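You operate a simulated robot arm through the tools that you are given. There is no shell and no other tool. Be economical: measure what you need, move in short steps, check, and stop when the job is done.

Carry out the task below with a simulated robot arm. There is one attempt and no reset: what you move stays moved.

JOB
Close up the strainer and refill the line.
Fine: cap on, red latch shut, then teal lever open; shut the bleed cock once water runs from it.

It is judged by the outcome, as a careful person would: the job done as asked, and still so three seconds after it is handed in. It fails if anything else is knocked over, pushed out of place, dropped, spilled or broken. A push-on lid holds only when it is set on centred and level and pressed home; a screw cap is set on level and turned clockwise until tight.

ROBOT AND FRAMES
A 7-joint arm with a two-finger parallel gripper, fixed in place. Base frame: the origin is at the foot of the arm, x ahead of it, y to its left, z up; the work surface is at about z = 0.86. Units: m, degrees, N and s.
With the tool pointing down near the work surface it reaches from about 0.26 to 0.72 m from the base axis. Its first joint turns from -115.0 to 115.0 degrees. Payload 3.91 kg.
The TCP is the grasp point between the finger pads, 0.03 m short of the fingertips. In the tool frame z runs along the fingers and y along their closing line. Largest opening 0.11 m; finger width 0.02, thickness 0.01; the body of the gripper, 0.048 by 0.112 m, starts 0.055 m behind the TCP.
Orientation is told as [roll, pitch, yaw] about the base's x, y, z axes, in that order, counted from this pose: with the fingers straight down and closing along the base's y, the tool's x points along the base's -x, its y along +y and its z along -z.

CONTROLS
- The arm moves only by the tool nudge_tool. Its argument "steps" is a list of rows, each an object of numbers (a shift or turn left out is 0, a gripper value left out holds the last): "x", "y", "z": the shift along the tool's x, y, z in units of 100 mm (1.0 is 100 mm); "ax", "ay", "az": the turn, a rotation vector about the tool's x, y, z in units of 60 degrees (1.0 is 60 degrees); "grip": the opening, from 0 (shut) to 1 (fully open). In form: [{"x": .., "y": .., "z": .., "ax": .., "ay": .., "az": .., "grip": ..}, ...]. A call has 1 to 20 rows; each row is the pose to reach, as a shift and turn from the pose commanded when the call began, along the tool's axes at that moment. A call with a number of a shift or a turn outside -1 to 1 is refused whole. A row lasts 0.2 s, in which the tool goes at most 0.05 m and 8.6 degrees; a call with a longer step from one row to the next is refused whole, and so is a gripper value outside its range. Where a pose cannot be reached the arm comes as near as it can. A force on the tool above 80 N (or 10 N above the force at the start of the call, whichever is more), or a blocked arm, ends the call early, and 0.2 s more pass. Each finger travels about 0.108 m/s and halts on what it meets, pressing with about 21 N; the grip force reading is that of the motor and also rises with nothing between the fingers. The clock runs only during rows and for 0.2 s after the last one: add rows that repeat a pose to give the fingers time. It gives the time, the measured TCP pose, the force on the tool (base axes), the opening and the grip force at its end, in the units of the frame above (readings bear some noise), and new pictures: "pictures" is both (left out), scene, wrist or none.
- Cameras (640 x 400 px; columns grow to the right, rows downward): "scene" is fixed at [0.051, -0.5018, 1.8852]; the picture's right is [0.83, -0.56, 0.00], its down [-0.37, -0.54, -0.76] and it looks along [0.43, 0.62, -0.65] (base axes); focal length 353 px, centre (320, 200). "wrist" rides on the gripper at [0.072, 0.017, -0.103] in the tool frame; the picture's right is [-0.23, 0.97, 0.00], its down [-0.76, -0.18, -0.62] and it looks along [-0.61, -0.14, 0.78] (tool axes); focal length 222 px, centre (320, 200). There is no depth. A picture from a camera that has moved, and an enlarged one, comes with that camera's place and axes in the base frame and with its lens.
- move_column(by): slides the trunk up (or, below 0, down) by that many m; the arm rides with it, the base frame stays. It gives what a move gives, with no picture.
- close_up(camera, box): a new picture of the part [left, top, right, bottom] of that camera's present view, enlarged. The clock stands still meanwhile.
- sign_off(): hands the job in; it is judged then, once.

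Work in short steps. Places have to be worked out from the pictures, the camera data and where the tool is seen: move nearer, look again, correct. Check each grasp and each placing, and mend what went wrong. You have 120 turns and 170 pictures in all, those below and enlarged ones among them. Open the gripper and draw the arm clear of the work before you hand the job in, unless the task says otherwise; then end with one line.

The tools are called after "Emit:" as a command line: name --argument value ..., lists and objects as JSON in quotes. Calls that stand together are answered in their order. nudge_tool: Moves the arm, as the interface text tells. Its arguments: {"type":"object","properties":{"steps":{"type":"array","items":{"type":"object","properties":{"x":{"type":"number"},"y":{"type":"number"},"z":{"type":"number"},"ax":{"type":"number"},"ay":{"type":"number"},"az":{"type":"number"},"grip":{"type":"number"}}}},"pictures":{"type":"string","enum":["both","scene","wrist","none"]}},"required":["steps"]} The other tools are called the same way: move_column (by) slides the trunk up or down; close_up (camera, box) takes an enlarged picture of a part of a camera's view; sign_off () hands the job in.

At the start:

```text
time: 0.0
eef_pos: [0.5064, 0.0237, 1.5023]
ee_rot: [0.0, 0.0, -0.1]
contact_force: [0.1, -0.3, 1.4]
finger_gap: 0.1099
grip_force: 0.1
trunk travel left (down, up): [-0.925, 0.065]
```

scene: 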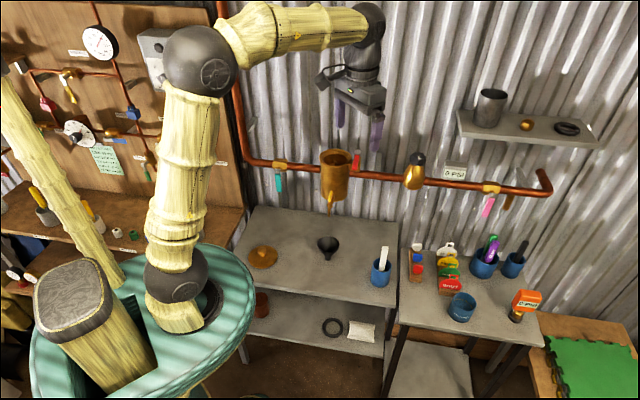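
wrist: 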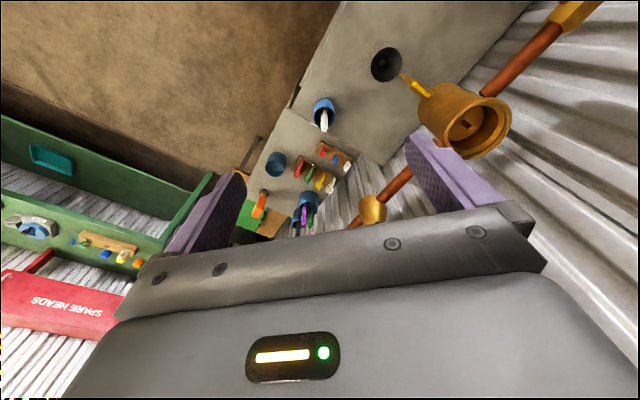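

The pictures show a strainer bowl on a pipe, its cap likely the brass disc on the bench, a teal lever on the left and a funnel below. I look closer before moving.

Emit:
close_up --camera "scene" --box '[230, 130, 430, 255]'

Emit:
close_up --camera "scene" --box '[230, 220, 430, 345]'

Emit:
close_up --camera "scene" --box '[390, 130, 560, 236]'

```text
3.20 times, centred on (330, 192) of scene
camera zoom: at [0.051, -0.5018, 1.8852], right [0.83, -0.56, 0.0], down [-0.37, -0.54, -0.76], along [0.43, 0.62, -0.65], focal length 1128 px, centre (288, 224)
```

zoom: 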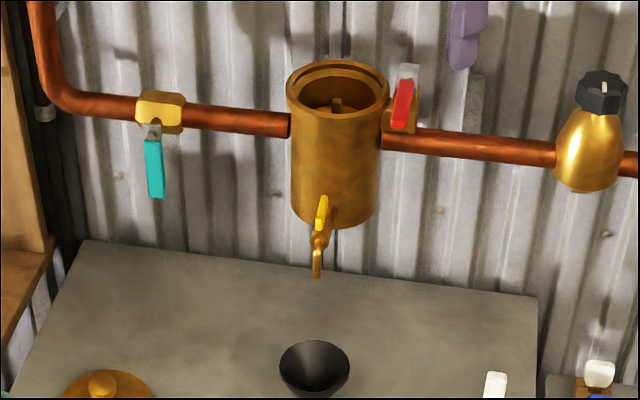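

```text
3.20 times, centred on (330, 282) of scene
camera zoom: at [0.051, -0.5018, 1.8852], right [0.83, -0.56, 0.0], down [-0.37, -0.54, -0.76], along [0.43, 0.62, -0.65], focal length 1128 px, centre (288, -64)
```

zoom: 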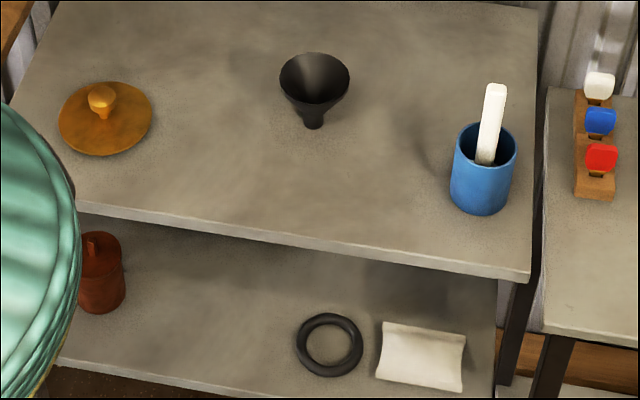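

```text
3.76 times, centred on (475, 183) of scene
camera zoom: at [0.051, -0.5018, 1.8852], right [0.83, -0.56, 0.0], down [-0.37, -0.54, -0.76], along [0.43, 0.62, -0.65], focal length 1327 px, centre (-264, 264)
```

zoom: 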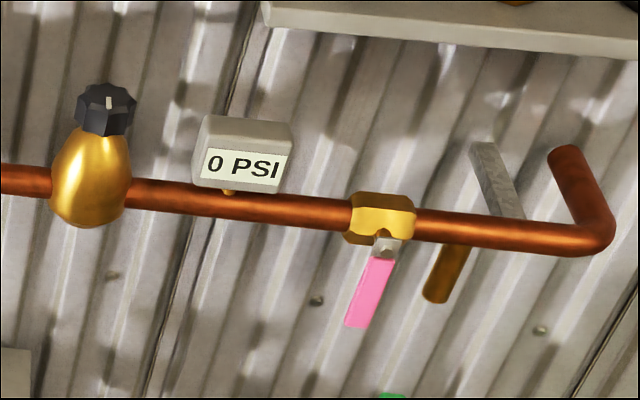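

The wall and bench run diagonally, at about 45° to the base. My estimates are cap ≈ (0.36, 0.32, 0.865), funnel ≈ (0.56, 0.18), and strainer axis ≈ (0.61, 0.23) with its rim at z ≈ 1.27. I turn the wrist −45° and move nearer the strainer to look.

Emit:
nudge_tool --steps '[{"x": -0.05, "y": 0.15, "z": 0, "az": 0.12}, {"x": -0.1, "y": 0.3, "z": 0, "az": 0.24}, {"x": -0.15, "y": 0.45, "z": 0, "az": 0.36}, {"x": -0.2, "y": 0.6, "az": 0.48}, {"x": -0.2, "y": 0.75, "az": 0.6}, {"x": -0.2, "y": 0.9, "az": 0.75}, {"x": -0.2, "y": 0.9, "az": 0.75}]' --pictures "both"

```text
refused: row 6 steps farther than a row can; nothing moved
```

The last turn step was slightly too large, so I use smaller ones.

Emit:
nudge_tool --steps '[{"x": -0.05, "y": 0.15, "z": 0, "az": 0.125}, {"x": -0.1, "y": 0.3, "z": 0, "az": 0.25}, {"x": -0.15, "y": 0.45, "z": 0, "az": 0.375}, {"x": -0.2, "y": 0.6, "az": 0.5}, {"x": -0.2, "y": 0.75, "az": 0.625}, {"x": -0.2, "y": 0.9, "az": 0.75}, {"x": -0.2, "y": 0.9, "az": 0.75}]' --pictures "both"

```text
time: 1.6
eef_pos: [0.5248, 0.1131, 1.5016]
ee_rot: [0.0, 0.0, -45.1]
contact_force: [0.3, -0.5, 0.6]
finger_gap: 0.11
grip_force: 0.1
trunk travel left (down, up): [-0.925, 0.065]
camera wrist: at [0.4856, 0.1747, 1.6058], right [0.85, 0.53, 0.0], down [0.41, -0.66, 0.62], along [0.33, -0.53, -0.78], focal length 222 px, centre (320, 200)
```

scene: 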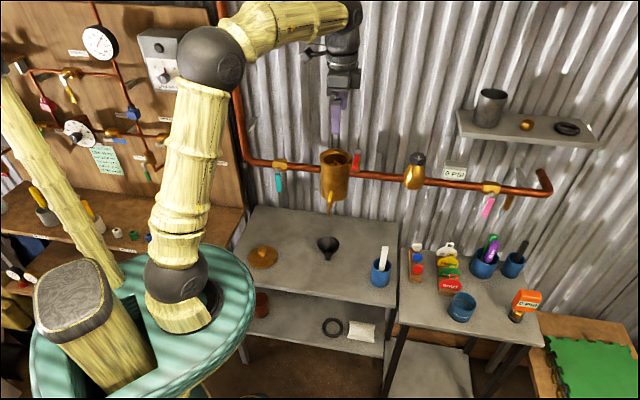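
wrist: 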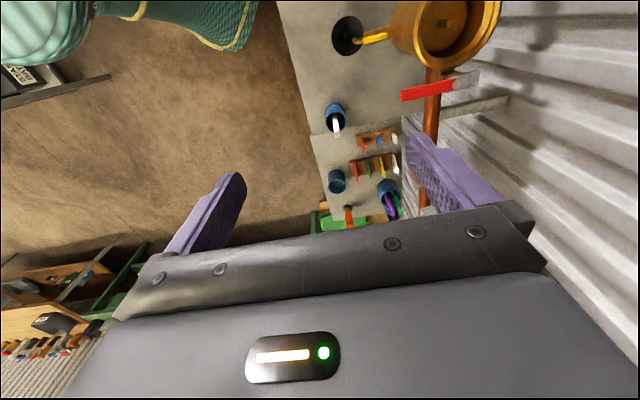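

The bowl is at the upper right of the wrist view, with the red latch beside it. I shift toward the wall and to the left so that both are centred.

Emit:
nudge_tool --steps '[{"x": 0.25, "y": 0.3}, {"x": 0.5, "y": 0.6}, {"x": 0.75, "y": 0.85}, {"x": 1.0, "y": 0.85}, {"x": 1.0, "y": 0.85}]' --pictures "wrist"

Emit:
close_up --camera "wrist" --box '[220, 0, 460, 150]'

```text
time: 2.8
eef_pos: [0.5163, 0.243, 1.5015]
ee_rot: [0.0, 0.0, -45.1]
contact_force: [0.2, -0.5, -0.3]
finger_gap: 0.1101
grip_force: 0.0
trunk travel left (down, up): [-0.925, 0.065]
camera wrist: at [0.4773, 0.3061, 1.6056], right [0.85, 0.53, 0.0], down [0.41, -0.66, 0.62], along [0.33, -0.53, -0.78], focal length 222 px, centre (320, 200)
```

wrist: 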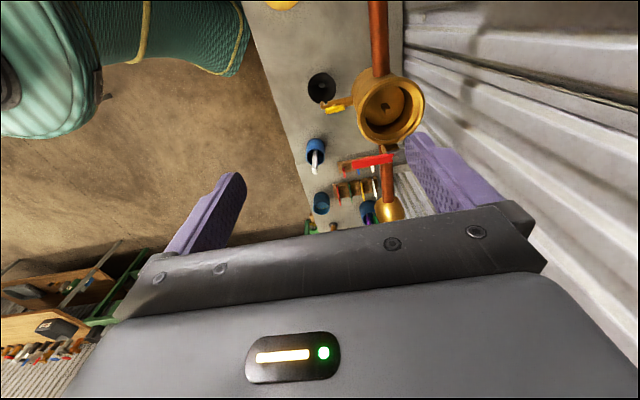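

```text
2.67 times, centred on (340, 75) of wrist
camera zoom: at [0.4773, 0.3061, 1.6056], right [0.85, 0.53, 0.0], down [0.41, -0.66, 0.62], along [0.33, -0.53, -0.78], focal length 592 px, centre (267, 533)
```

zoom: 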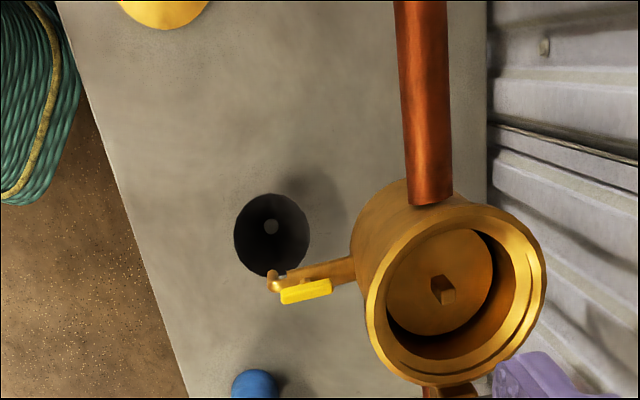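

The cock's yellow lever lies along the spout, so the bleed is open. The bowl rim centre triangulates to about (0.64, 0.26, 1.22). I bring the empty gripper over it to refine that.

Emit:
nudge_tool --steps '[{"x": -0.2, "y": 0.25, "z": 0.2}, {"x": -0.4, "y": 0.5, "z": 0.4}, {"x": -0.6, "y": 0.75, "z": 0.7}, {"x": -0.75, "y": 0.99, "z": 1.0}, {"x": -0.75, "y": 0.99, "z": 1.0}, {"x": -0.75, "y": 0.99, "z": 1.0}]' --pictures "both"

Emit:
close_up --camera "wrist" --box '[200, 0, 480, 175]'

Emit:
close_up --camera "scene" --box '[270, 80, 430, 180]'

```text
time: 4.2
eef_pos: [0.6389, 0.263, 1.4003]
ee_rot: [-0.1, 0.0, -45.1]
contact_force: [0.7, 0.2, 0.4]
finger_gap: 0.1098
grip_force: 0.1
trunk travel left (down, up): [-0.925, 0.065]
camera wrist: at [0.6006, 0.3244, 1.5039], right [0.85, 0.53, 0.0], down [0.41, -0.66, 0.62], along [0.33, -0.53, -0.78], focal length 222 px, centre (320, 200)
```

scene: 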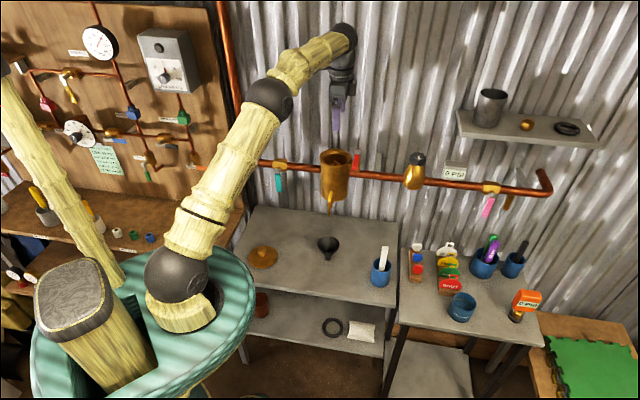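
wrist: 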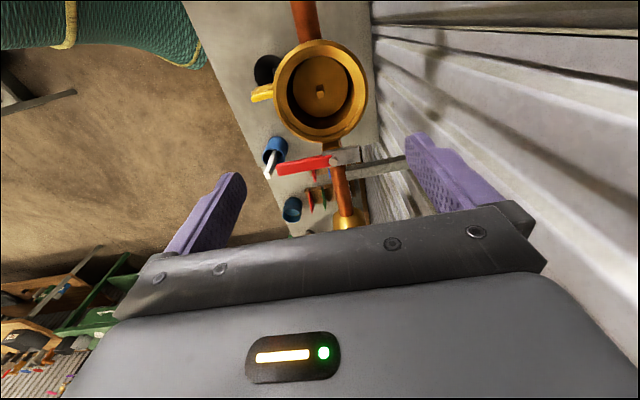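

```text
2.29 times, centred on (340, 88) of wrist
camera zoom: at [0.6006, 0.3244, 1.5039], right [0.85, 0.53, 0.0], down [0.41, -0.66, 0.62], along [0.33, -0.53, -0.78], focal length 508 px, centre (274, 457)
```

zoom: 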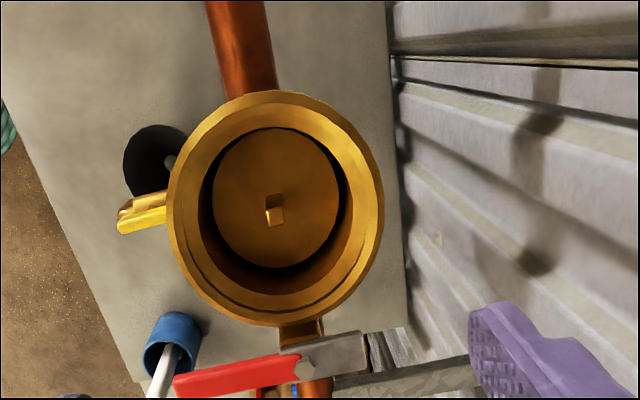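

```text
4.00 times, centred on (350, 130) of scene
camera zoom: at [0.051, -0.5018, 1.8852], right [0.83, -0.56, 0.0], down [-0.37, -0.54, -0.76], along [0.43, 0.62, -0.65], focal length 1410 px, centre (200, 480)
```

zoom: 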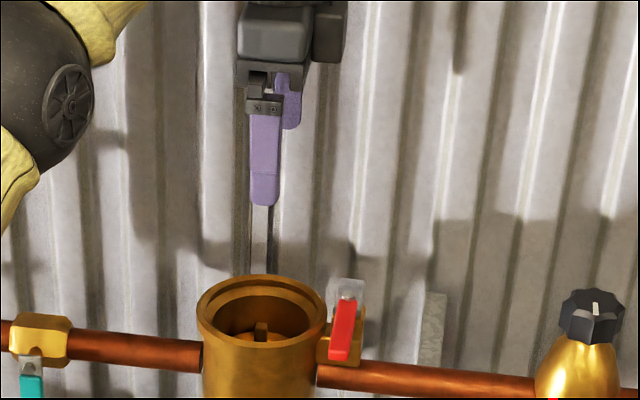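

Several wrist views put the rim centre at (0.632, 0.274, 1.24). The red latch is a horizontal lever on a vertical pivot to the right of the bowl. Next I back away toward the cap at about (0.36, 0.32).

Emit:
nudge_tool --steps '[{"x": 0.25, "y": -0.25}, {"x": 0.5, "y": -0.5}, {"x": 0.75, "y": -0.75}, {"x": 1.0, "y": -0.9}, {"x": 1.0, "y": -0.9}]' --pictures "none"

Emit:
nudge_tool --steps '[{"x": 0.3, "y": -0.1}, {"x": 0.6, "y": -0.3}, {"x": 0.9, "y": -0.5}, {"x": 1.0, "y": -0.67}, {"x": 1.0, "y": -0.67}]' --pictures "none"

Emit:
move_column --by -0.3

Emit:
nudge_tool --steps '[{"x": 0.1}, {"x": 0.3}, {"x": 0.3}]' --pictures "both"

```text
time: 5.4
eef_pos: [0.5054, 0.2668, 1.4028]
ee_rot: [0.0, -0.1, -44.9]
contact_force: [-0.7, -0.5, -0.2]
finger_gap: 0.1099
grip_force: 0.0
trunk travel left (down, up): [-0.925, 0.065]
```

```text
time: 6.6
eef_pos: [0.384, 0.2935, 1.3986]
ee_rot: [-0.1, 0.0, -45.0]
contact_force: [-0.2, 0.8, 0.1]
finger_gap: 0.11
grip_force: 0.1
trunk travel left (down, up): [-0.925, 0.065]
```

```text
time: 9.6
eef_pos: [0.3844, 0.2923, 1.0984]
ee_rot: [0.0, 0.0, -45.0]
contact_force: [0.9, -0.4, 0.3]
finger_gap: 0.1099
grip_force: 0.1
trunk travel left (down, up): [-0.625, 0.365]
```

```text
time: 10.4
eef_pos: [0.3642, 0.3146, 1.0976]
ee_rot: [0.0, -0.1, -44.9]
contact_force: [-0.5, 0.6, -0.4]
finger_gap: 0.11
grip_force: 0.1
trunk travel left (down, up): [-0.625, 0.365]
camera wrist: at [0.3239, 0.3762, 1.2027], right [0.85, 0.53, 0.0], down [0.41, -0.66, 0.62], along [0.33, -0.53, -0.78], focal length 222 px, centre (320, 200)
```

scene: 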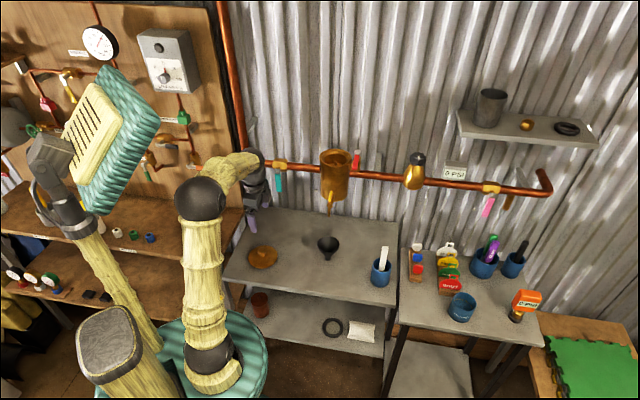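
wrist: 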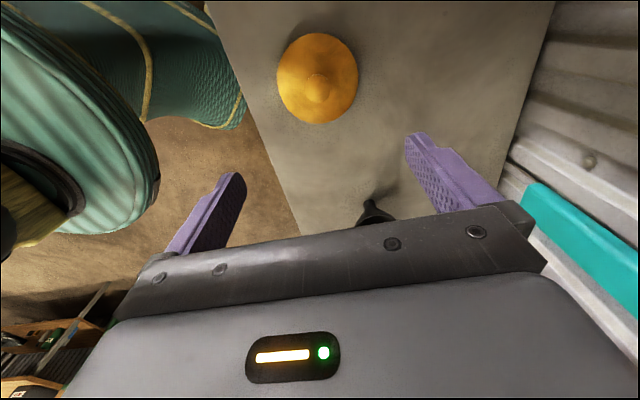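

The cap is directly below, at about (0.355, 0.322). I make a small lateral correction and go down 10 cm.

Emit:
nudge_tool --steps '[{"x": 0.1, "y": -0.01, "z": 0.3}, {"x": 0.11, "y": -0.01, "z": 0.65}, {"x": 0.11, "y": -0.01, "z": 1.0}, {"x": 0.11, "y": -0.01, "z": 1.0}]' --pictures "wrist"

Emit:
close_up --camera "scene" --box '[220, 190, 316, 250]'

```text
time: 11.4
eef_pos: [0.355, 0.3204, 1.0004]
ee_rot: [0.0, -0.1, -45.0]
contact_force: [0.4, -0.5, 0.8]
finger_gap: 0.1098
grip_force: 0.2
trunk travel left (down, up): [-0.625, 0.365]
camera wrist: at [0.3147, 0.3825, 1.1036], right [0.85, 0.53, 0.0], down [0.41, -0.66, 0.62], along [0.33, -0.53, -0.78], focal length 222 px, centre (320, 200)
```

wrist: 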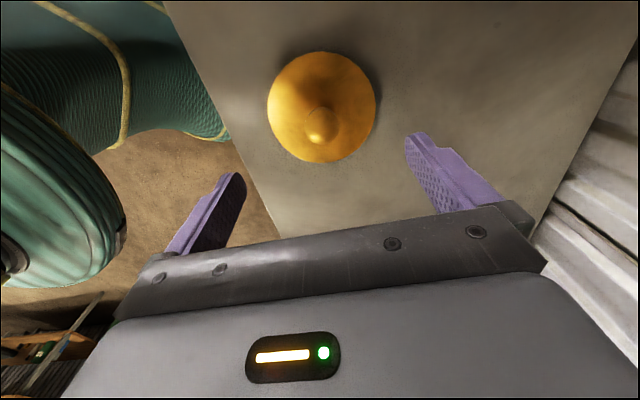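

```text
6.67 times, centred on (268, 220) of scene
camera zoom: at [0.051, -0.5018, 1.8852], right [0.83, -0.56, 0.0], down [-0.37, -0.54, -0.76], along [0.43, 0.62, -0.65], focal length 2351 px, centre (667, 67)
```

zoom: 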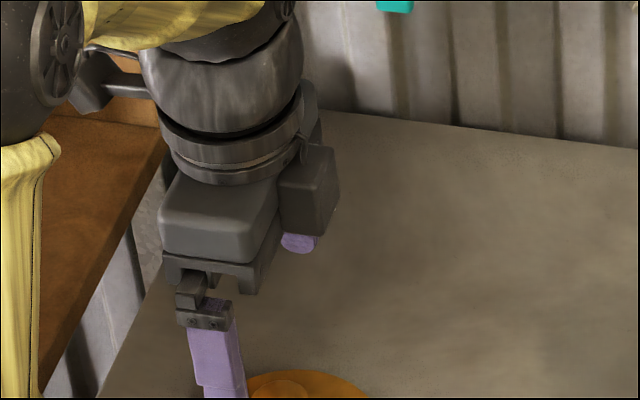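

The knob is centred under the TCP at about (0.354, 0.321). I narrow the fingers to about 60 mm and descend to z ≈ 0.91.

Emit:
nudge_tool --steps '[{"grip": 0.55}, {"grip": 0.55, "z": 0.2}, {"grip": 0.55, "z": 0.5}, {"grip": 0.55, "z": 0.8}, {"grip": 0.55, "z": 0.9}, {"grip": 0.55, "z": 0.9}]' --pictures "both"

Emit:
close_up --camera "scene" --box '[220, 220, 316, 280]'

```text
time: 12.8
eef_pos: [0.3547, 0.3213, 0.9092]
ee_rot: [0.0, 0.0, -44.9]
contact_force: [-0.6, 0.4, 0.4]
finger_gap: 0.0605
grip_force: 0.2
trunk travel left (down, up): [-0.625, 0.365]
camera wrist: at [0.3146, 0.3839, 1.0131], right [0.85, 0.53, 0.0], down [0.41, -0.66, 0.62], along [0.33, -0.53, -0.78], focal length 222 px, centre (320, 200)
```

scene: 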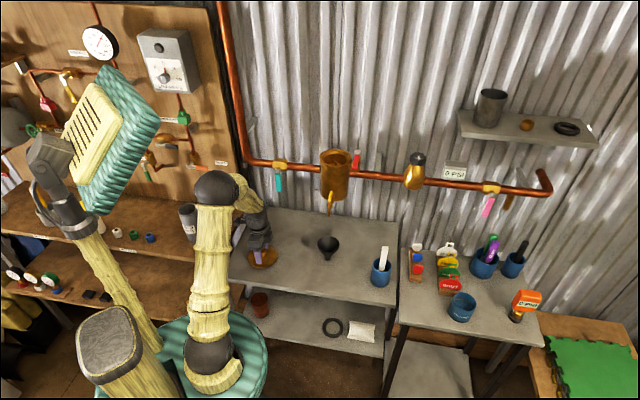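
wrist: 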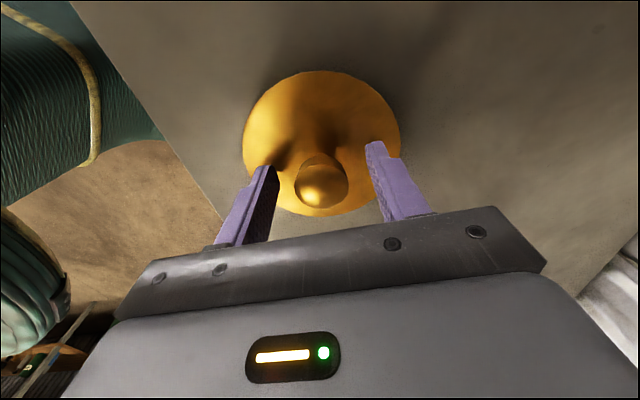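

```text
6.67 times, centred on (268, 250) of scene
camera zoom: at [0.051, -0.5018, 1.8852], right [0.83, -0.56, 0.0], down [-0.37, -0.54, -0.76], along [0.43, 0.62, -0.65], focal length 2351 px, centre (667, -133)
```

zoom: 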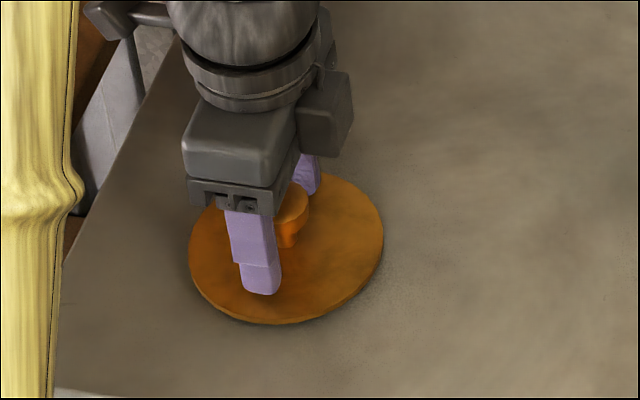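

The knob is centred between the fingers. I lower 5 mm and close on it.

Emit:
nudge_tool --steps '[{"z": 0.05, "grip": 0.55}, {"z": 0.05, "grip": 0.2}, {"z": 0.05, "grip": 0.0}, {"z": 0.05, "grip": 0.0}, {"z": 0.05, "grip": 0.0}]' --pictures "wrist"

```text
time: 14.0
eef_pos: [0.354, 0.3219, 0.9063]
ee_rot: [0.3, 0.0, -45.0]
contact_force: [5.3, 4.6, 36.3]
finger_gap: 0.0312
grip_force: 21.0
trunk travel left (down, up): [-0.625, 0.365]
camera wrist: at [0.3145, 0.3833, 1.0104], right [0.85, 0.53, 0.01], down [0.41, -0.67, 0.62], along [0.33, -0.53, -0.78], focal length 222 px, centre (320, 200)
```

wrist: 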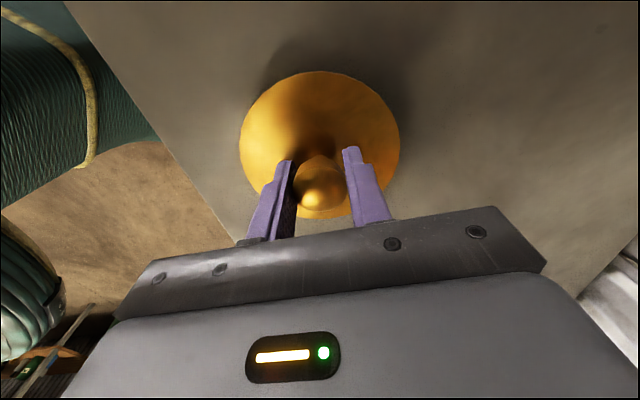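

I have a grip on the knob at 31 mm, with the fingertips resting on the flange (its top at z ≈ 0.876). I lift gently and check the hold.

Emit:
nudge_tool --steps '[{"z": -0.02}, {"z": -0.2}, {"z": -0.5}, {"z": -0.9}, {"z": -0.9}]' --pictures "both"

Emit:
close_up --camera "scene" --box '[220, 200, 316, 260]'

```text
time: 15.2
eef_pos: [0.3542, 0.3198, 0.9922]
ee_rot: [-0.1, 0.0, -45.0]
contact_force: [-0.7, -0.7, -2.5]
finger_gap: 0.0312
grip_force: 21.2
trunk travel left (down, up): [-0.625, 0.365]
camera wrist: at [0.3152, 0.3825, 1.097], right [0.85, 0.53, 0.0], down [0.41, -0.66, 0.62], along [0.33, -0.53, -0.78], focal length 222 px, centre (320, 200)
```

scene: 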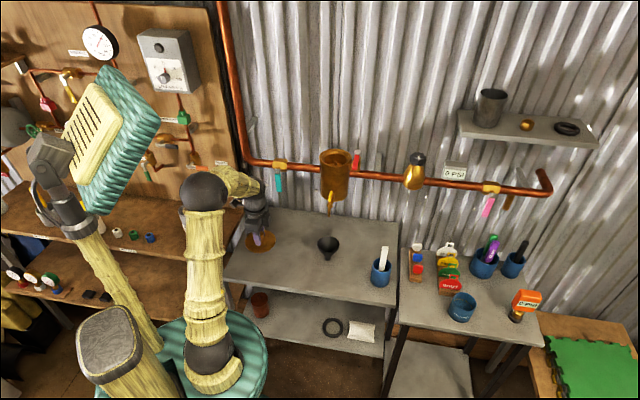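
wrist: 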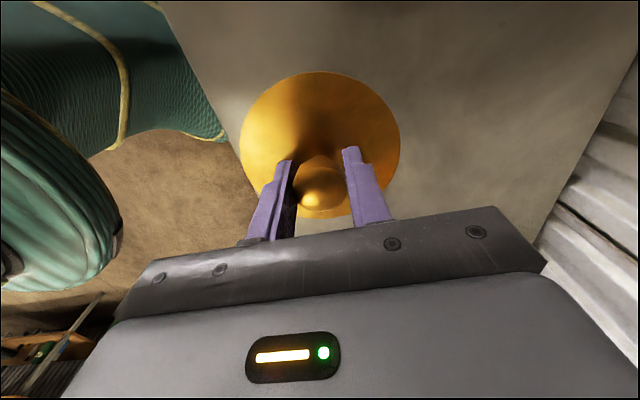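

```text
6.67 times, centred on (268, 230) of scene
camera zoom: at [0.051, -0.5018, 1.8852], right [0.83, -0.56, 0.0], down [-0.37, -0.54, -0.76], along [0.43, 0.62, -0.65], focal length 2351 px, centre (667, 0)
```

zoom: 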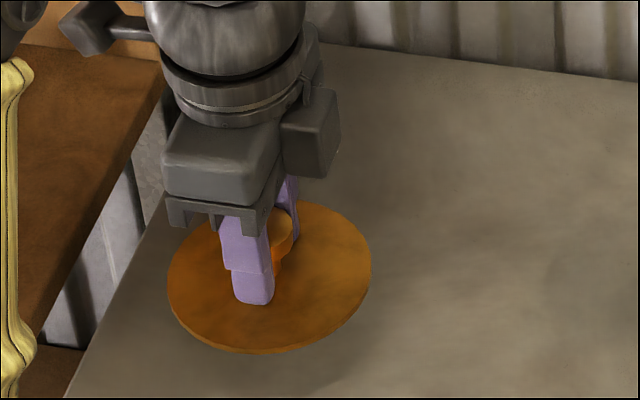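

The cap is lifted, level and firmly held. I raise the column by 0.36 and then carry the cap toward the bowl at height.

Emit:
move_column --by 0.36

Emit:
nudge_tool --steps '[{"x": -0.2, "y": 0.15}, {"x": -0.4, "y": 0.3}, {"x": -0.6, "y": 0.45}, {"x": -0.8, "y": 0.57}, {"x": -1.0, "y": 0.72}, {"x": -1.0, "y": 0.72}]' --pictures "both"

```text
time: 18.7
eef_pos: [0.355, 0.3205, 1.3531]
ee_rot: [0.0, 0.1, -45.0]
contact_force: [-0.2, 0.5, -2.6]
finger_gap: 0.0311
grip_force: 20.8
trunk travel left (down, up): [-0.985, 0.005]
```

```text
time: 20.1
eef_pos: [0.4755, 0.3017, 1.352]
ee_rot: [0.0, 0.0, -44.9]
contact_force: [-0.9, 0.1, -2.7]
finger_gap: 0.0306
grip_force: 21.6
trunk travel left (down, up): [-0.985, 0.005]
camera wrist: at [0.4367, 0.3634, 1.4561], right [0.85, 0.53, 0.0], down [0.41, -0.66, 0.62], along [0.33, -0.53, -0.78], focal length 222 px, centre (320, 200)
```

scene: 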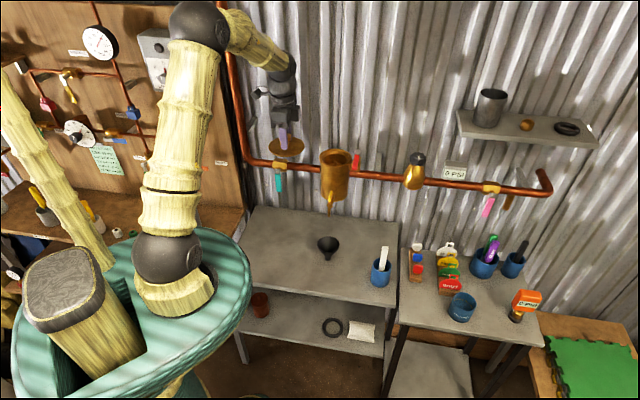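
wrist: 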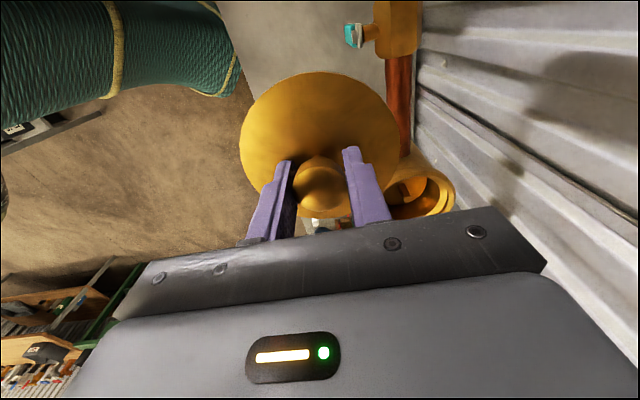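

The transport is going well, so I continue to a point over the bowl.

Emit:
nudge_tool --steps '[{"x": -0.2, "y": 0.15}, {"x": -0.4, "y": 0.3}, {"x": -0.6, "y": 0.45}, {"x": -0.8, "y": 0.6}, {"x": -1.0, "y": 0.75}, {"x": -1.0, "y": 0.91}, {"x": -1.0, "y": 0.91}]' --pictures "none"

Emit:
nudge_tool --steps '[{"x": -0.15}, {"x": -0.3}, {"x": -0.3}, {"x": -0.3}]' --pictures "both"

Emit:
close_up --camera "scene" --box '[280, 100, 408, 180]'

Emit:
close_up --camera "wrist" --box '[200, 40, 440, 190]'

```text
time: 21.7
eef_pos: [0.6116, 0.2942, 1.3529]
ee_rot: [0.0, 0.0, -45.0]
contact_force: [0.4, 0.7, -2.3]
finger_gap: 0.0309
grip_force: 21.2
trunk travel left (down, up): [-0.985, 0.005]
```

```text
time: 22.7
eef_pos: [0.6334, 0.2716, 1.3523]
ee_rot: [-0.1, -0.1, -45.0]
contact_force: [0.6, -0.9, -2.5]
finger_gap: 0.0311
grip_force: 21.5
trunk travel left (down, up): [-0.985, 0.005]
camera wrist: at [0.594, 0.3344, 1.4567], right [0.85, 0.53, 0.0], down [0.41, -0.66, 0.62], along [0.33, -0.53, -0.78], focal length 222 px, centre (320, 200)
```

scene: 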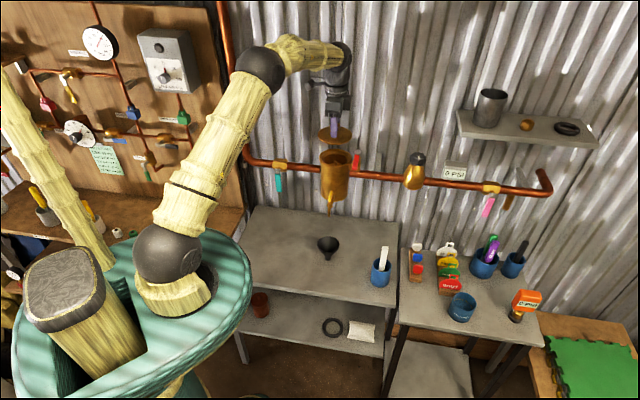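
wrist: 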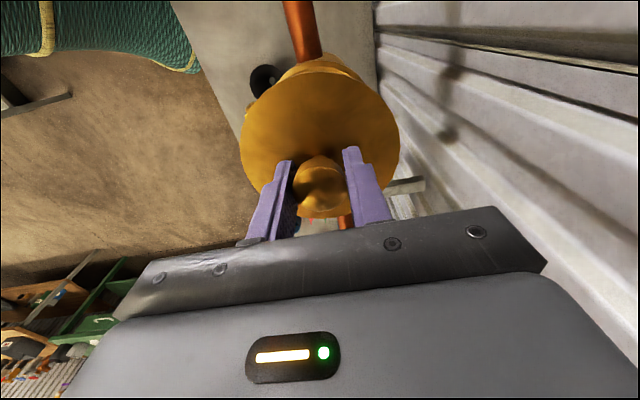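

```text
5.00 times, centred on (344, 140) of scene
camera zoom: at [0.051, -0.5018, 1.8852], right [0.83, -0.56, 0.0], down [-0.37, -0.54, -0.76], along [0.43, 0.62, -0.65], focal length 1763 px, centre (200, 500)
```

zoom: 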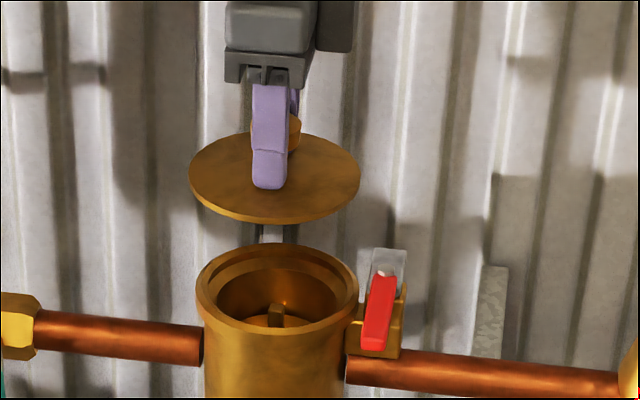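

```text
2.67 times, centred on (320, 115) of wrist
camera zoom: at [0.594, 0.3344, 1.4567], right [0.85, 0.53, 0.0], down [0.41, -0.66, 0.62], along [0.33, -0.53, -0.78], focal length 592 px, centre (320, 427)
```

zoom: 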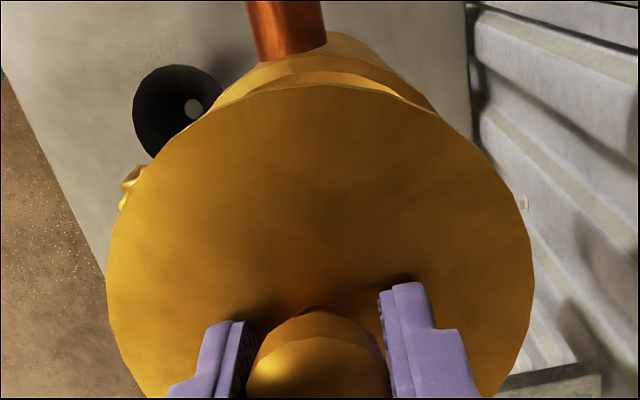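

The scene picture shows the cap about 4 mm short along the wall. Allowing for perspective, the wrist views agree, and they also suggest it is 2 mm too close to the wall. I correct both and descend 5 cm, to just above the rim.

Emit:
nudge_tool --steps '[{"x": -0.035, "y": -0.018}, {"x": -0.035, "y": -0.018, "z": 0.2}, {"x": -0.035, "y": -0.018, "z": 0.4}, {"x": -0.035, "y": -0.018, "z": 0.5}, {"x": -0.035, "y": -0.018, "z": 0.5}]' --pictures "none"

Emit:
close_up --camera "scene" --box '[288, 115, 400, 185]'

Emit:
close_up --camera "wrist" --box '[200, 40, 440, 190]'

```text
time: 23.9
eef_pos: [0.6339, 0.27, 1.3025]
ee_rot: [0.0, 0.0, -44.9]
contact_force: [-0.4, 0.3, -2.8]
finger_gap: 0.0312
grip_force: 21.3
trunk travel left (down, up): [-0.985, 0.005]
```

```text
5.71 times, centred on (344, 150) of scene
camera zoom: at [0.051, -0.5018, 1.8852], right [0.83, -0.56, 0.0], down [-0.37, -0.54, -0.76], along [0.43, 0.62, -0.65], focal length 2015 px, centre (183, 486)
```

zoom: 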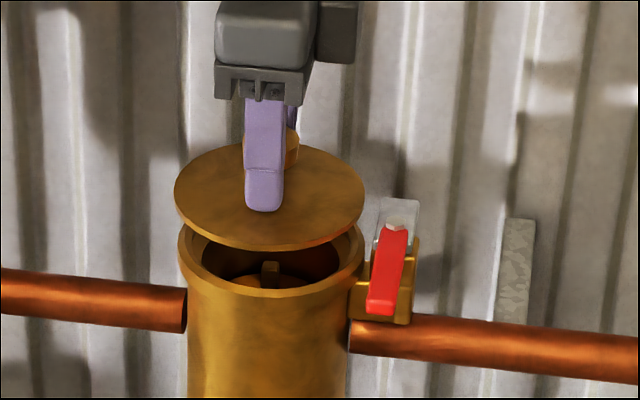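

```text
2.67 times, centred on (320, 115) of wrist
camera zoom: at [0.5945, 0.3315, 1.407], right [0.85, 0.53, 0.0], down [0.41, -0.66, 0.62], along [0.33, -0.53, -0.78], focal length 592 px, centre (320, 427)
```

zoom: 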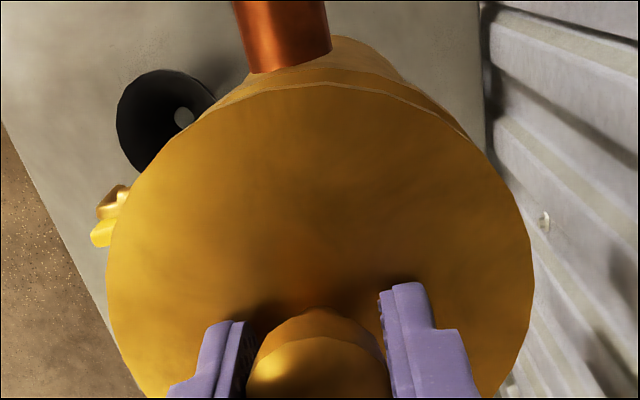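

By the scene view the cap needs about 2 mm more along +s, and the pipe alignment shows the depth is right. I correct this and descend slowly toward contact at about z 1.274.

Emit:
nudge_tool --steps '[{"x": -0.023}, {"x": -0.023, "z": 0.08}, {"x": -0.023, "z": 0.14}, {"x": -0.023, "z": 0.2}, {"x": -0.023, "z": 0.2}]' --pictures "none"

Emit:
close_up --camera "scene" --box '[288, 115, 400, 185]'

Emit:
close_up --camera "wrist" --box '[200, 40, 440, 190]'

```text
time: 25.1
eef_pos: [0.636, 0.2678, 1.2833]
ee_rot: [0.1, 0.0, -45.1]
contact_force: [1.1, -0.5, -2.9]
finger_gap: 0.0309
grip_force: 20.9
trunk travel left (down, up): [-0.985, 0.005]
```

```text
5.71 times, centred on (344, 150) of scene
camera zoom: at [0.051, -0.5018, 1.8852], right [0.83, -0.56, 0.0], down [-0.37, -0.54, -0.76], along [0.43, 0.62, -0.65], focal length 2015 px, centre (183, 486)
```

zoom: 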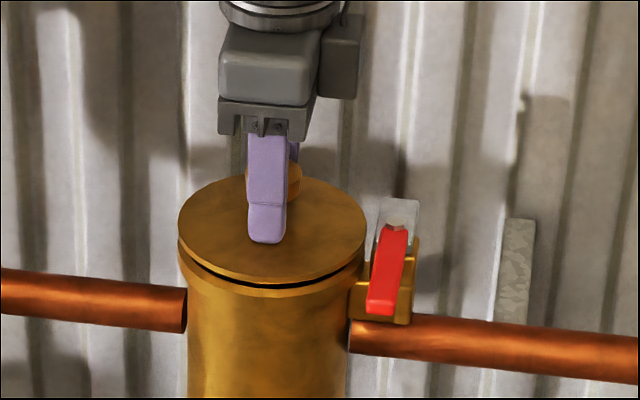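

```text
2.67 times, centred on (320, 115) of wrist
camera zoom: at [0.5959, 0.3298, 1.3863], right [0.85, 0.53, 0.0], down [0.41, -0.66, 0.62], along [0.33, -0.53, -0.78], focal length 592 px, centre (320, 427)
```

zoom: 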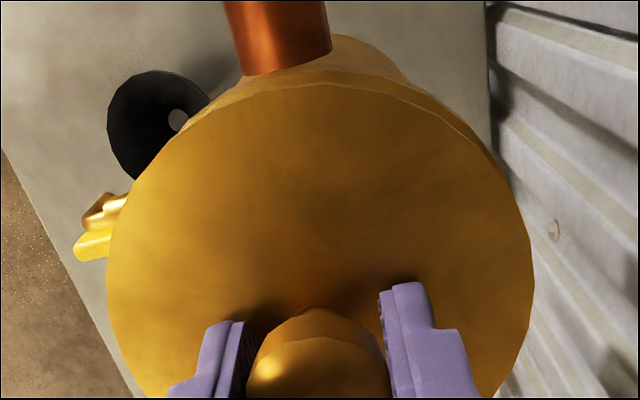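

The cap is now centred over the rim with a gap of roughly 8 mm. I lower it until contact.

Emit:
nudge_tool --steps '[{"z": 0.03}, {"z": 0.06}, {"z": 0.08}, {"z": 0.1}, {"z": 0.12}, {"z": 0.12}]' --pictures "none"

Emit:
close_up --camera "scene" --box '[288, 115, 400, 185]'

```text
time: 26.5
eef_pos: [0.6354, 0.2683, 1.274]
ee_rot: [0.3, -0.1, -45.0]
contact_force: [4.4, 1.7, 15.0]
finger_gap: 0.0314
grip_force: 21.0
trunk travel left (down, up): [-0.985, 0.005]
```

```text
5.71 times, centred on (344, 150) of scene
camera zoom: at [0.051, -0.5018, 1.8852], right [0.83, -0.56, 0.0], down [-0.37, -0.54, -0.76], along [0.43, 0.62, -0.65], focal length 2015 px, centre (183, 486)
```

zoom: 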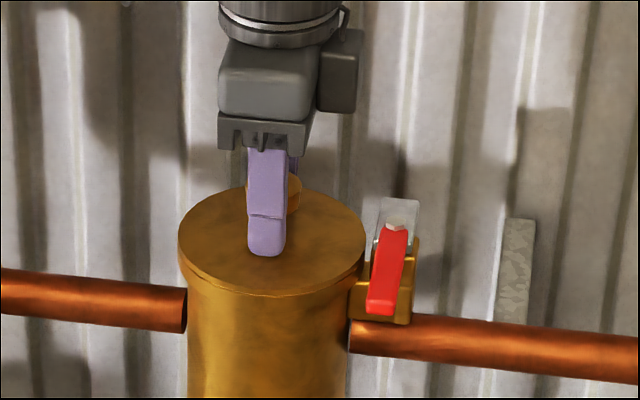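

It has made contact at z 1.274 and looks flush. I press down a little more to seat it home.

Emit:
nudge_tool --steps '[{"z": 0.01}, {"z": 0.025}, {"z": 0.025}]' --pictures "none"

Emit:
close_up --camera "scene" --box '[304, 130, 384, 180]'

```text
time: 27.3
eef_pos: [0.6356, 0.2677, 1.2734]
ee_rot: [0.6, -0.2, -45.0]
contact_force: [10.1, 3.0, 39.3]
finger_gap: 0.031
grip_force: 20.5
trunk travel left (down, up): [-0.985, 0.005]
```

```text
8.00 times, centred on (344, 155) of scene
camera zoom: at [0.051, -0.5018, 1.8852], right [0.83, -0.56, 0.0], down [-0.37, -0.54, -0.76], along [0.43, 0.62, -0.65], focal length 2821 px, centre (128, 560)
```

zoom: 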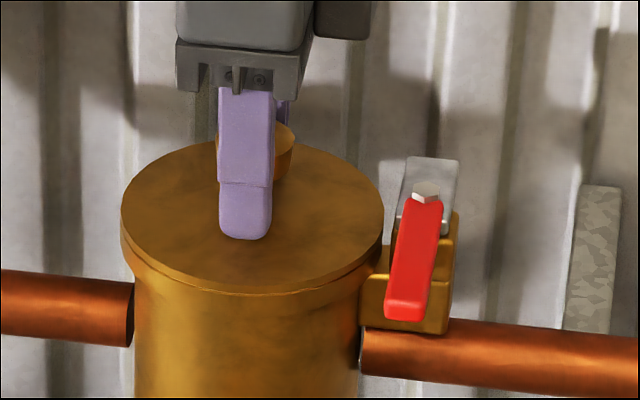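

The cap sits hard and level on the rim. I ease off, open, and rise straight up.

Emit:
nudge_tool --steps '[{"z": -0.035}, {"z": -0.035, "grip": 0.5}, {"z": -0.035, "grip": 0.5}, {"z": -0.035, "grip": 0.5}, {"z": -0.3, "grip": 0.5}, {"z": -0.7, "grip": 0.5}, {"z": -1.0, "grip": 0.5}, {"z": -1.0, "grip": 0.5}]' --pictures "both"

Emit:
close_up --camera "scene" --box '[304, 130, 384, 180]'

Emit:
close_up --camera "wrist" --box '[200, 0, 440, 150]'

```text
time: 29.1
eef_pos: [0.6353, 0.2683, 1.3699]
ee_rot: [-0.1, 0.0, -45.0]
contact_force: [0.5, 0.6, 0.2]
finger_gap: 0.0548
grip_force: 0.2
trunk travel left (down, up): [-0.985, 0.005]
camera wrist: at [0.5962, 0.3312, 1.4739], right [0.85, 0.53, 0.0], down [0.41, -0.66, 0.62], along [0.33, -0.53, -0.78], focal length 222 px, centre (320, 200)
```

scene: 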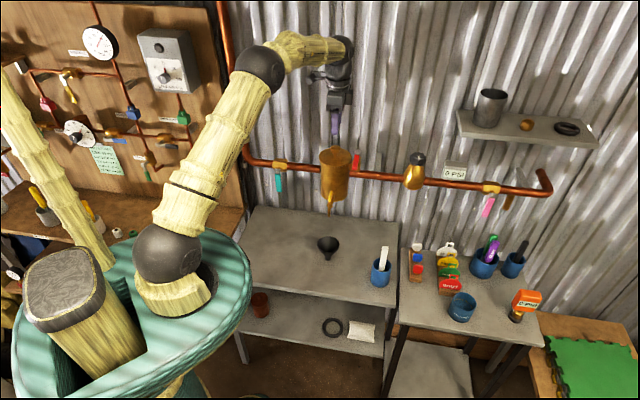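
wrist: 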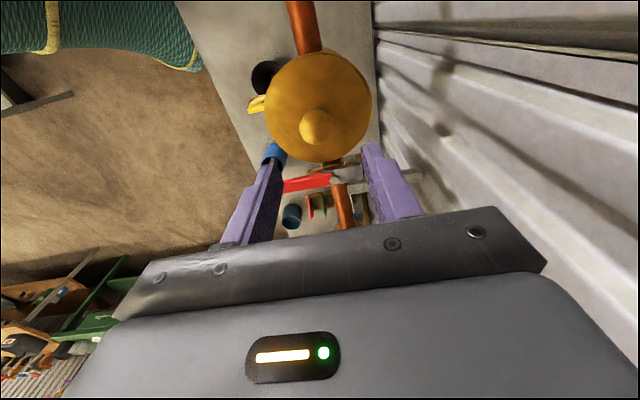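

```text
8.00 times, centred on (344, 155) of scene
camera zoom: at [0.051, -0.5018, 1.8852], right [0.83, -0.56, 0.0], down [-0.37, -0.54, -0.76], along [0.43, 0.62, -0.65], focal length 2821 px, centre (128, 560)
```

zoom: 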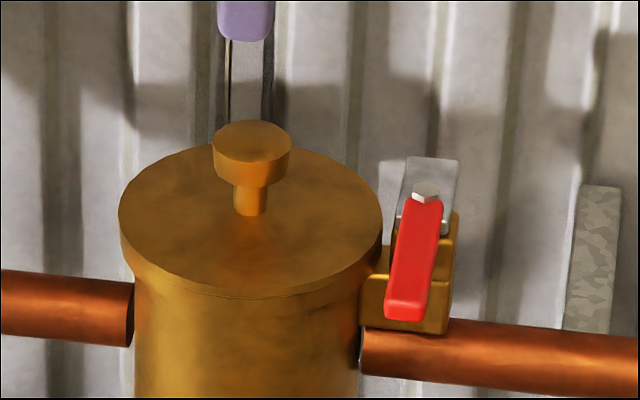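

```text
2.67 times, centred on (320, 75) of wrist
camera zoom: at [0.5962, 0.3312, 1.4739], right [0.85, 0.53, 0.0], down [0.41, -0.66, 0.62], along [0.33, -0.53, -0.78], focal length 592 px, centre (320, 533)
```

zoom: 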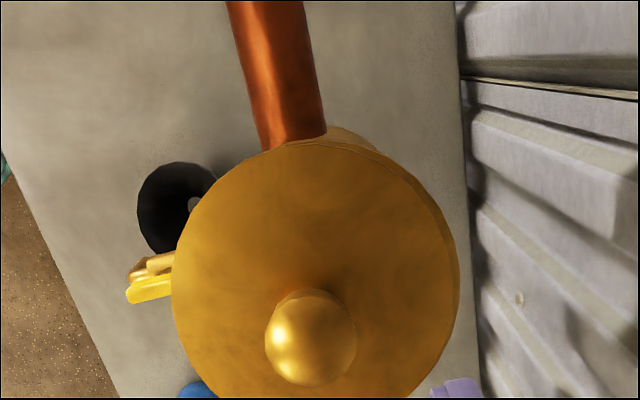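

The cap is well seated. Next I need a close look at the latch.

Emit:
close_up --camera "wrist" --box '[250, 125, 410, 225]'

Emit:
nudge_tool --steps '[{"x": -0.2, "z": -0.2}, {"x": -0.4, "z": -0.3}, {"x": -0.6, "z": -0.3}, {"x": -0.6, "z": -0.3}]' --pictures "none"

Emit:
close_up --camera "wrist" --box '[220, 20, 412, 140]'

```text
4.00 times, centred on (330, 175) of wrist
camera zoom: at [0.5962, 0.3312, 1.4739], right [0.85, 0.53, 0.0], down [0.41, -0.66, 0.62], along [0.33, -0.53, -0.78], focal length 888 px, centre (280, 300)
```

zoom: 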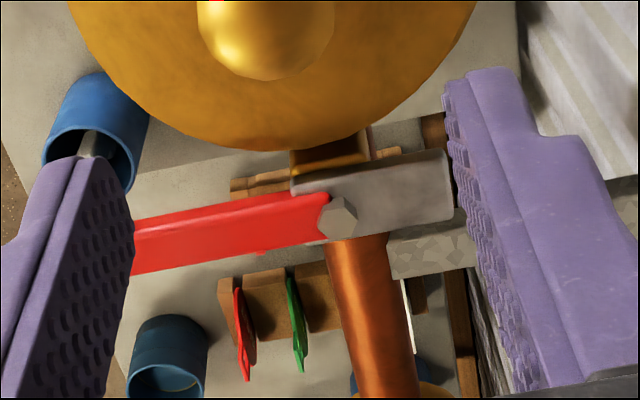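

```text
time: 30.1
eef_pos: [0.6756, 0.226, 1.3997]
ee_rot: [0.0, 0.0, -44.9]
contact_force: [-0.1, -0.2, 0.0]
finger_gap: 0.055
grip_force: 0.0
trunk travel left (down, up): [-0.985, 0.005]
```

```text
3.33 times, centred on (316, 80) of wrist
camera zoom: at [0.6368, 0.2879, 1.5032], right [0.85, 0.53, 0.0], down [0.41, -0.66, 0.62], along [0.33, -0.53, -0.78], focal length 740 px, centre (333, 600)
```

zoom: 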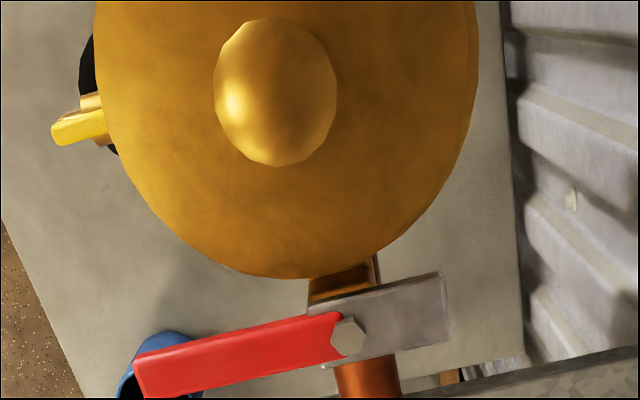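

The latch pivot nut is at about (0.687, 0.217, 1.254). The red handle points away from the wall and is about 75 mm long, ending near (0.633, 0.166). The grey tongue must swing counter-clockwise over the cap, so I put the closed fingers on the bowl side of the handle to push it round.

Emit:
nudge_tool --steps '[{"x": 0.06, "y": -0.3, "grip": 0}, {"x": 0.115, "y": -0.59, "grip": 0}, {"x": 0.115, "y": -0.59, "z": 0.3, "grip": 0}, {"x": 0.115, "y": -0.59, "z": 0.7, "grip": 0}, {"x": 0.115, "y": -0.59, "z": 1.0, "grip": 0}, {"x": 0.115, "y": -0.59, "z": 1.0, "grip": 0}]' --pictures "both"

Emit:
close_up --camera "scene" --box '[304, 120, 400, 180]'

Emit:
close_up --camera "wrist" --box '[220, 60, 460, 210]'

```text
time: 31.5
eef_pos: [0.6284, 0.1916, 1.2983]
ee_rot: [0.0, 0.0, -45.0]
contact_force: [-0.5, 0.1, -0.4]
finger_gap: 0.0
grip_force: 21.2
trunk travel left (down, up): [-0.985, 0.005]
camera wrist: at [0.5889, 0.2537, 1.4023], right [0.85, 0.53, 0.0], down [0.41, -0.66, 0.62], along [0.33, -0.53, -0.78], focal length 222 px, centre (320, 200)
```

scene: 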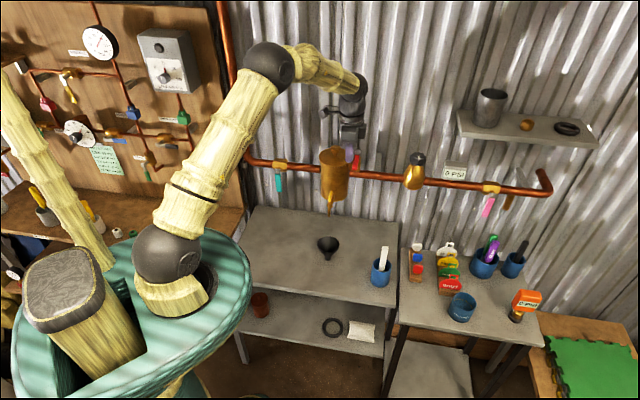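
wrist: 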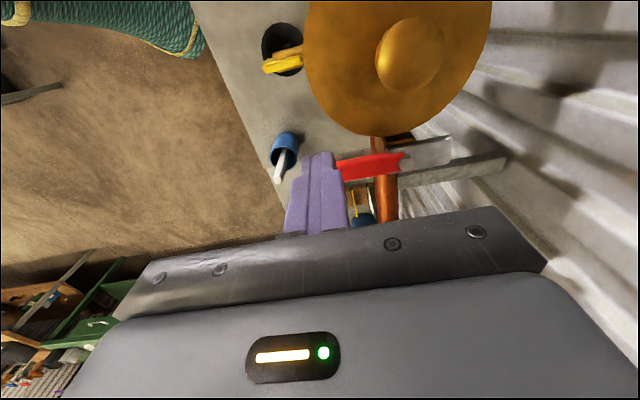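

```text
6.67 times, centred on (352, 150) of scene
camera zoom: at [0.051, -0.5018, 1.8852], right [0.83, -0.56, 0.0], down [-0.37, -0.54, -0.76], along [0.43, 0.62, -0.65], focal length 2351 px, centre (107, 533)
```

zoom: 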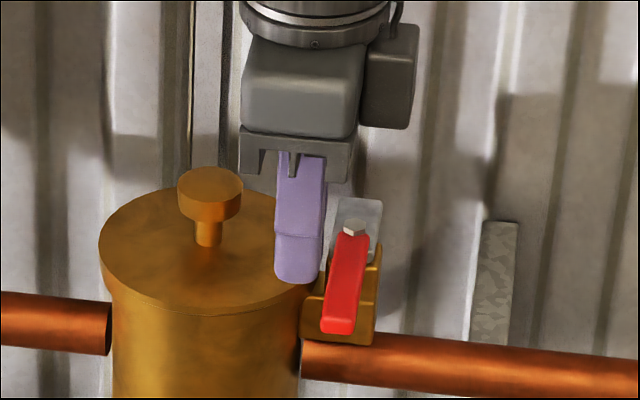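

```text
2.67 times, centred on (340, 135) of wrist
camera zoom: at [0.5889, 0.2537, 1.4023], right [0.85, 0.53, 0.0], down [0.41, -0.66, 0.62], along [0.33, -0.53, -0.78], focal length 592 px, centre (267, 373)
```

zoom: 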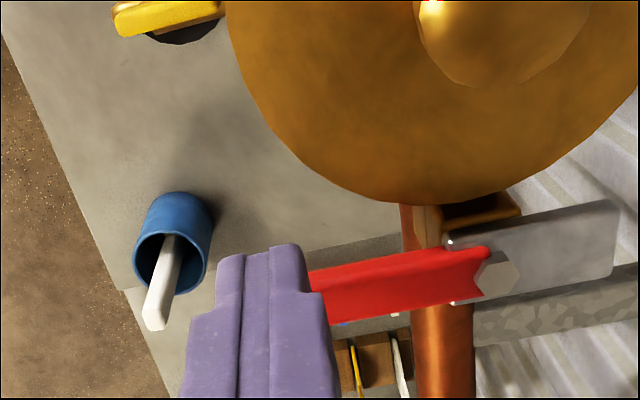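

The fingers hover between the cap edge and the handle. I shift 2 mm toward −s for clearance and lower 3 cm beside the handle, watching the force.

Emit:
nudge_tool --steps '[{"x": 0.02}, {"x": 0.02, "z": 0.1}, {"x": 0.02, "z": 0.2}, {"x": 0.02, "z": 0.3}, {"x": 0.02, "z": 0.3}]' --pictures "none"

Emit:
close_up --camera "scene" --box '[304, 120, 400, 180]'

Emit:
close_up --camera "wrist" --box '[220, 60, 460, 210]'

```text
time: 32.7
eef_pos: [0.6268, 0.1927, 1.2686]
ee_rot: [0.0, 0.0, -45.1]
contact_force: [0.8, -0.1, 0.5]
finger_gap: 0.0001
grip_force: 21.2
trunk travel left (down, up): [-0.985, 0.005]
```

```text
6.67 times, centred on (352, 150) of scene
camera zoom: at [0.051, -0.5018, 1.8852], right [0.83, -0.56, 0.0], down [-0.37, -0.54, -0.76], along [0.43, 0.62, -0.65], focal length 2351 px, centre (107, 533)
```

zoom: 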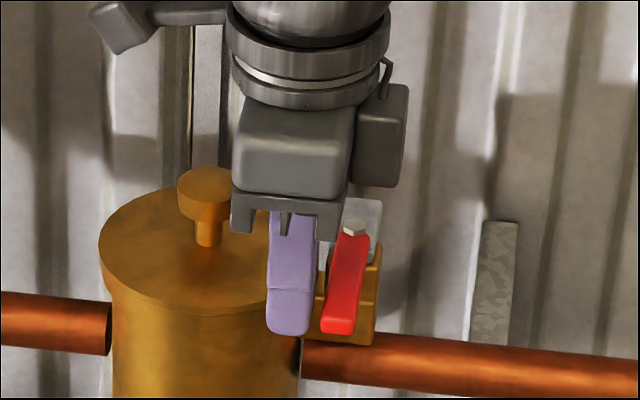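

```text
2.67 times, centred on (340, 135) of wrist
camera zoom: at [0.5872, 0.2551, 1.3728], right [0.85, 0.53, 0.0], down [0.41, -0.66, 0.62], along [0.33, -0.53, -0.78], focal length 592 px, centre (267, 373)
```

zoom: 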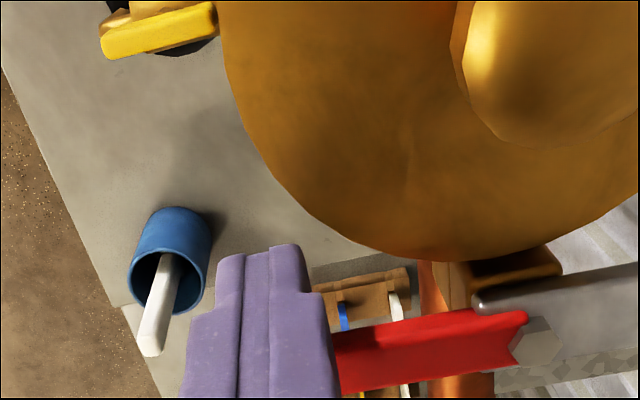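

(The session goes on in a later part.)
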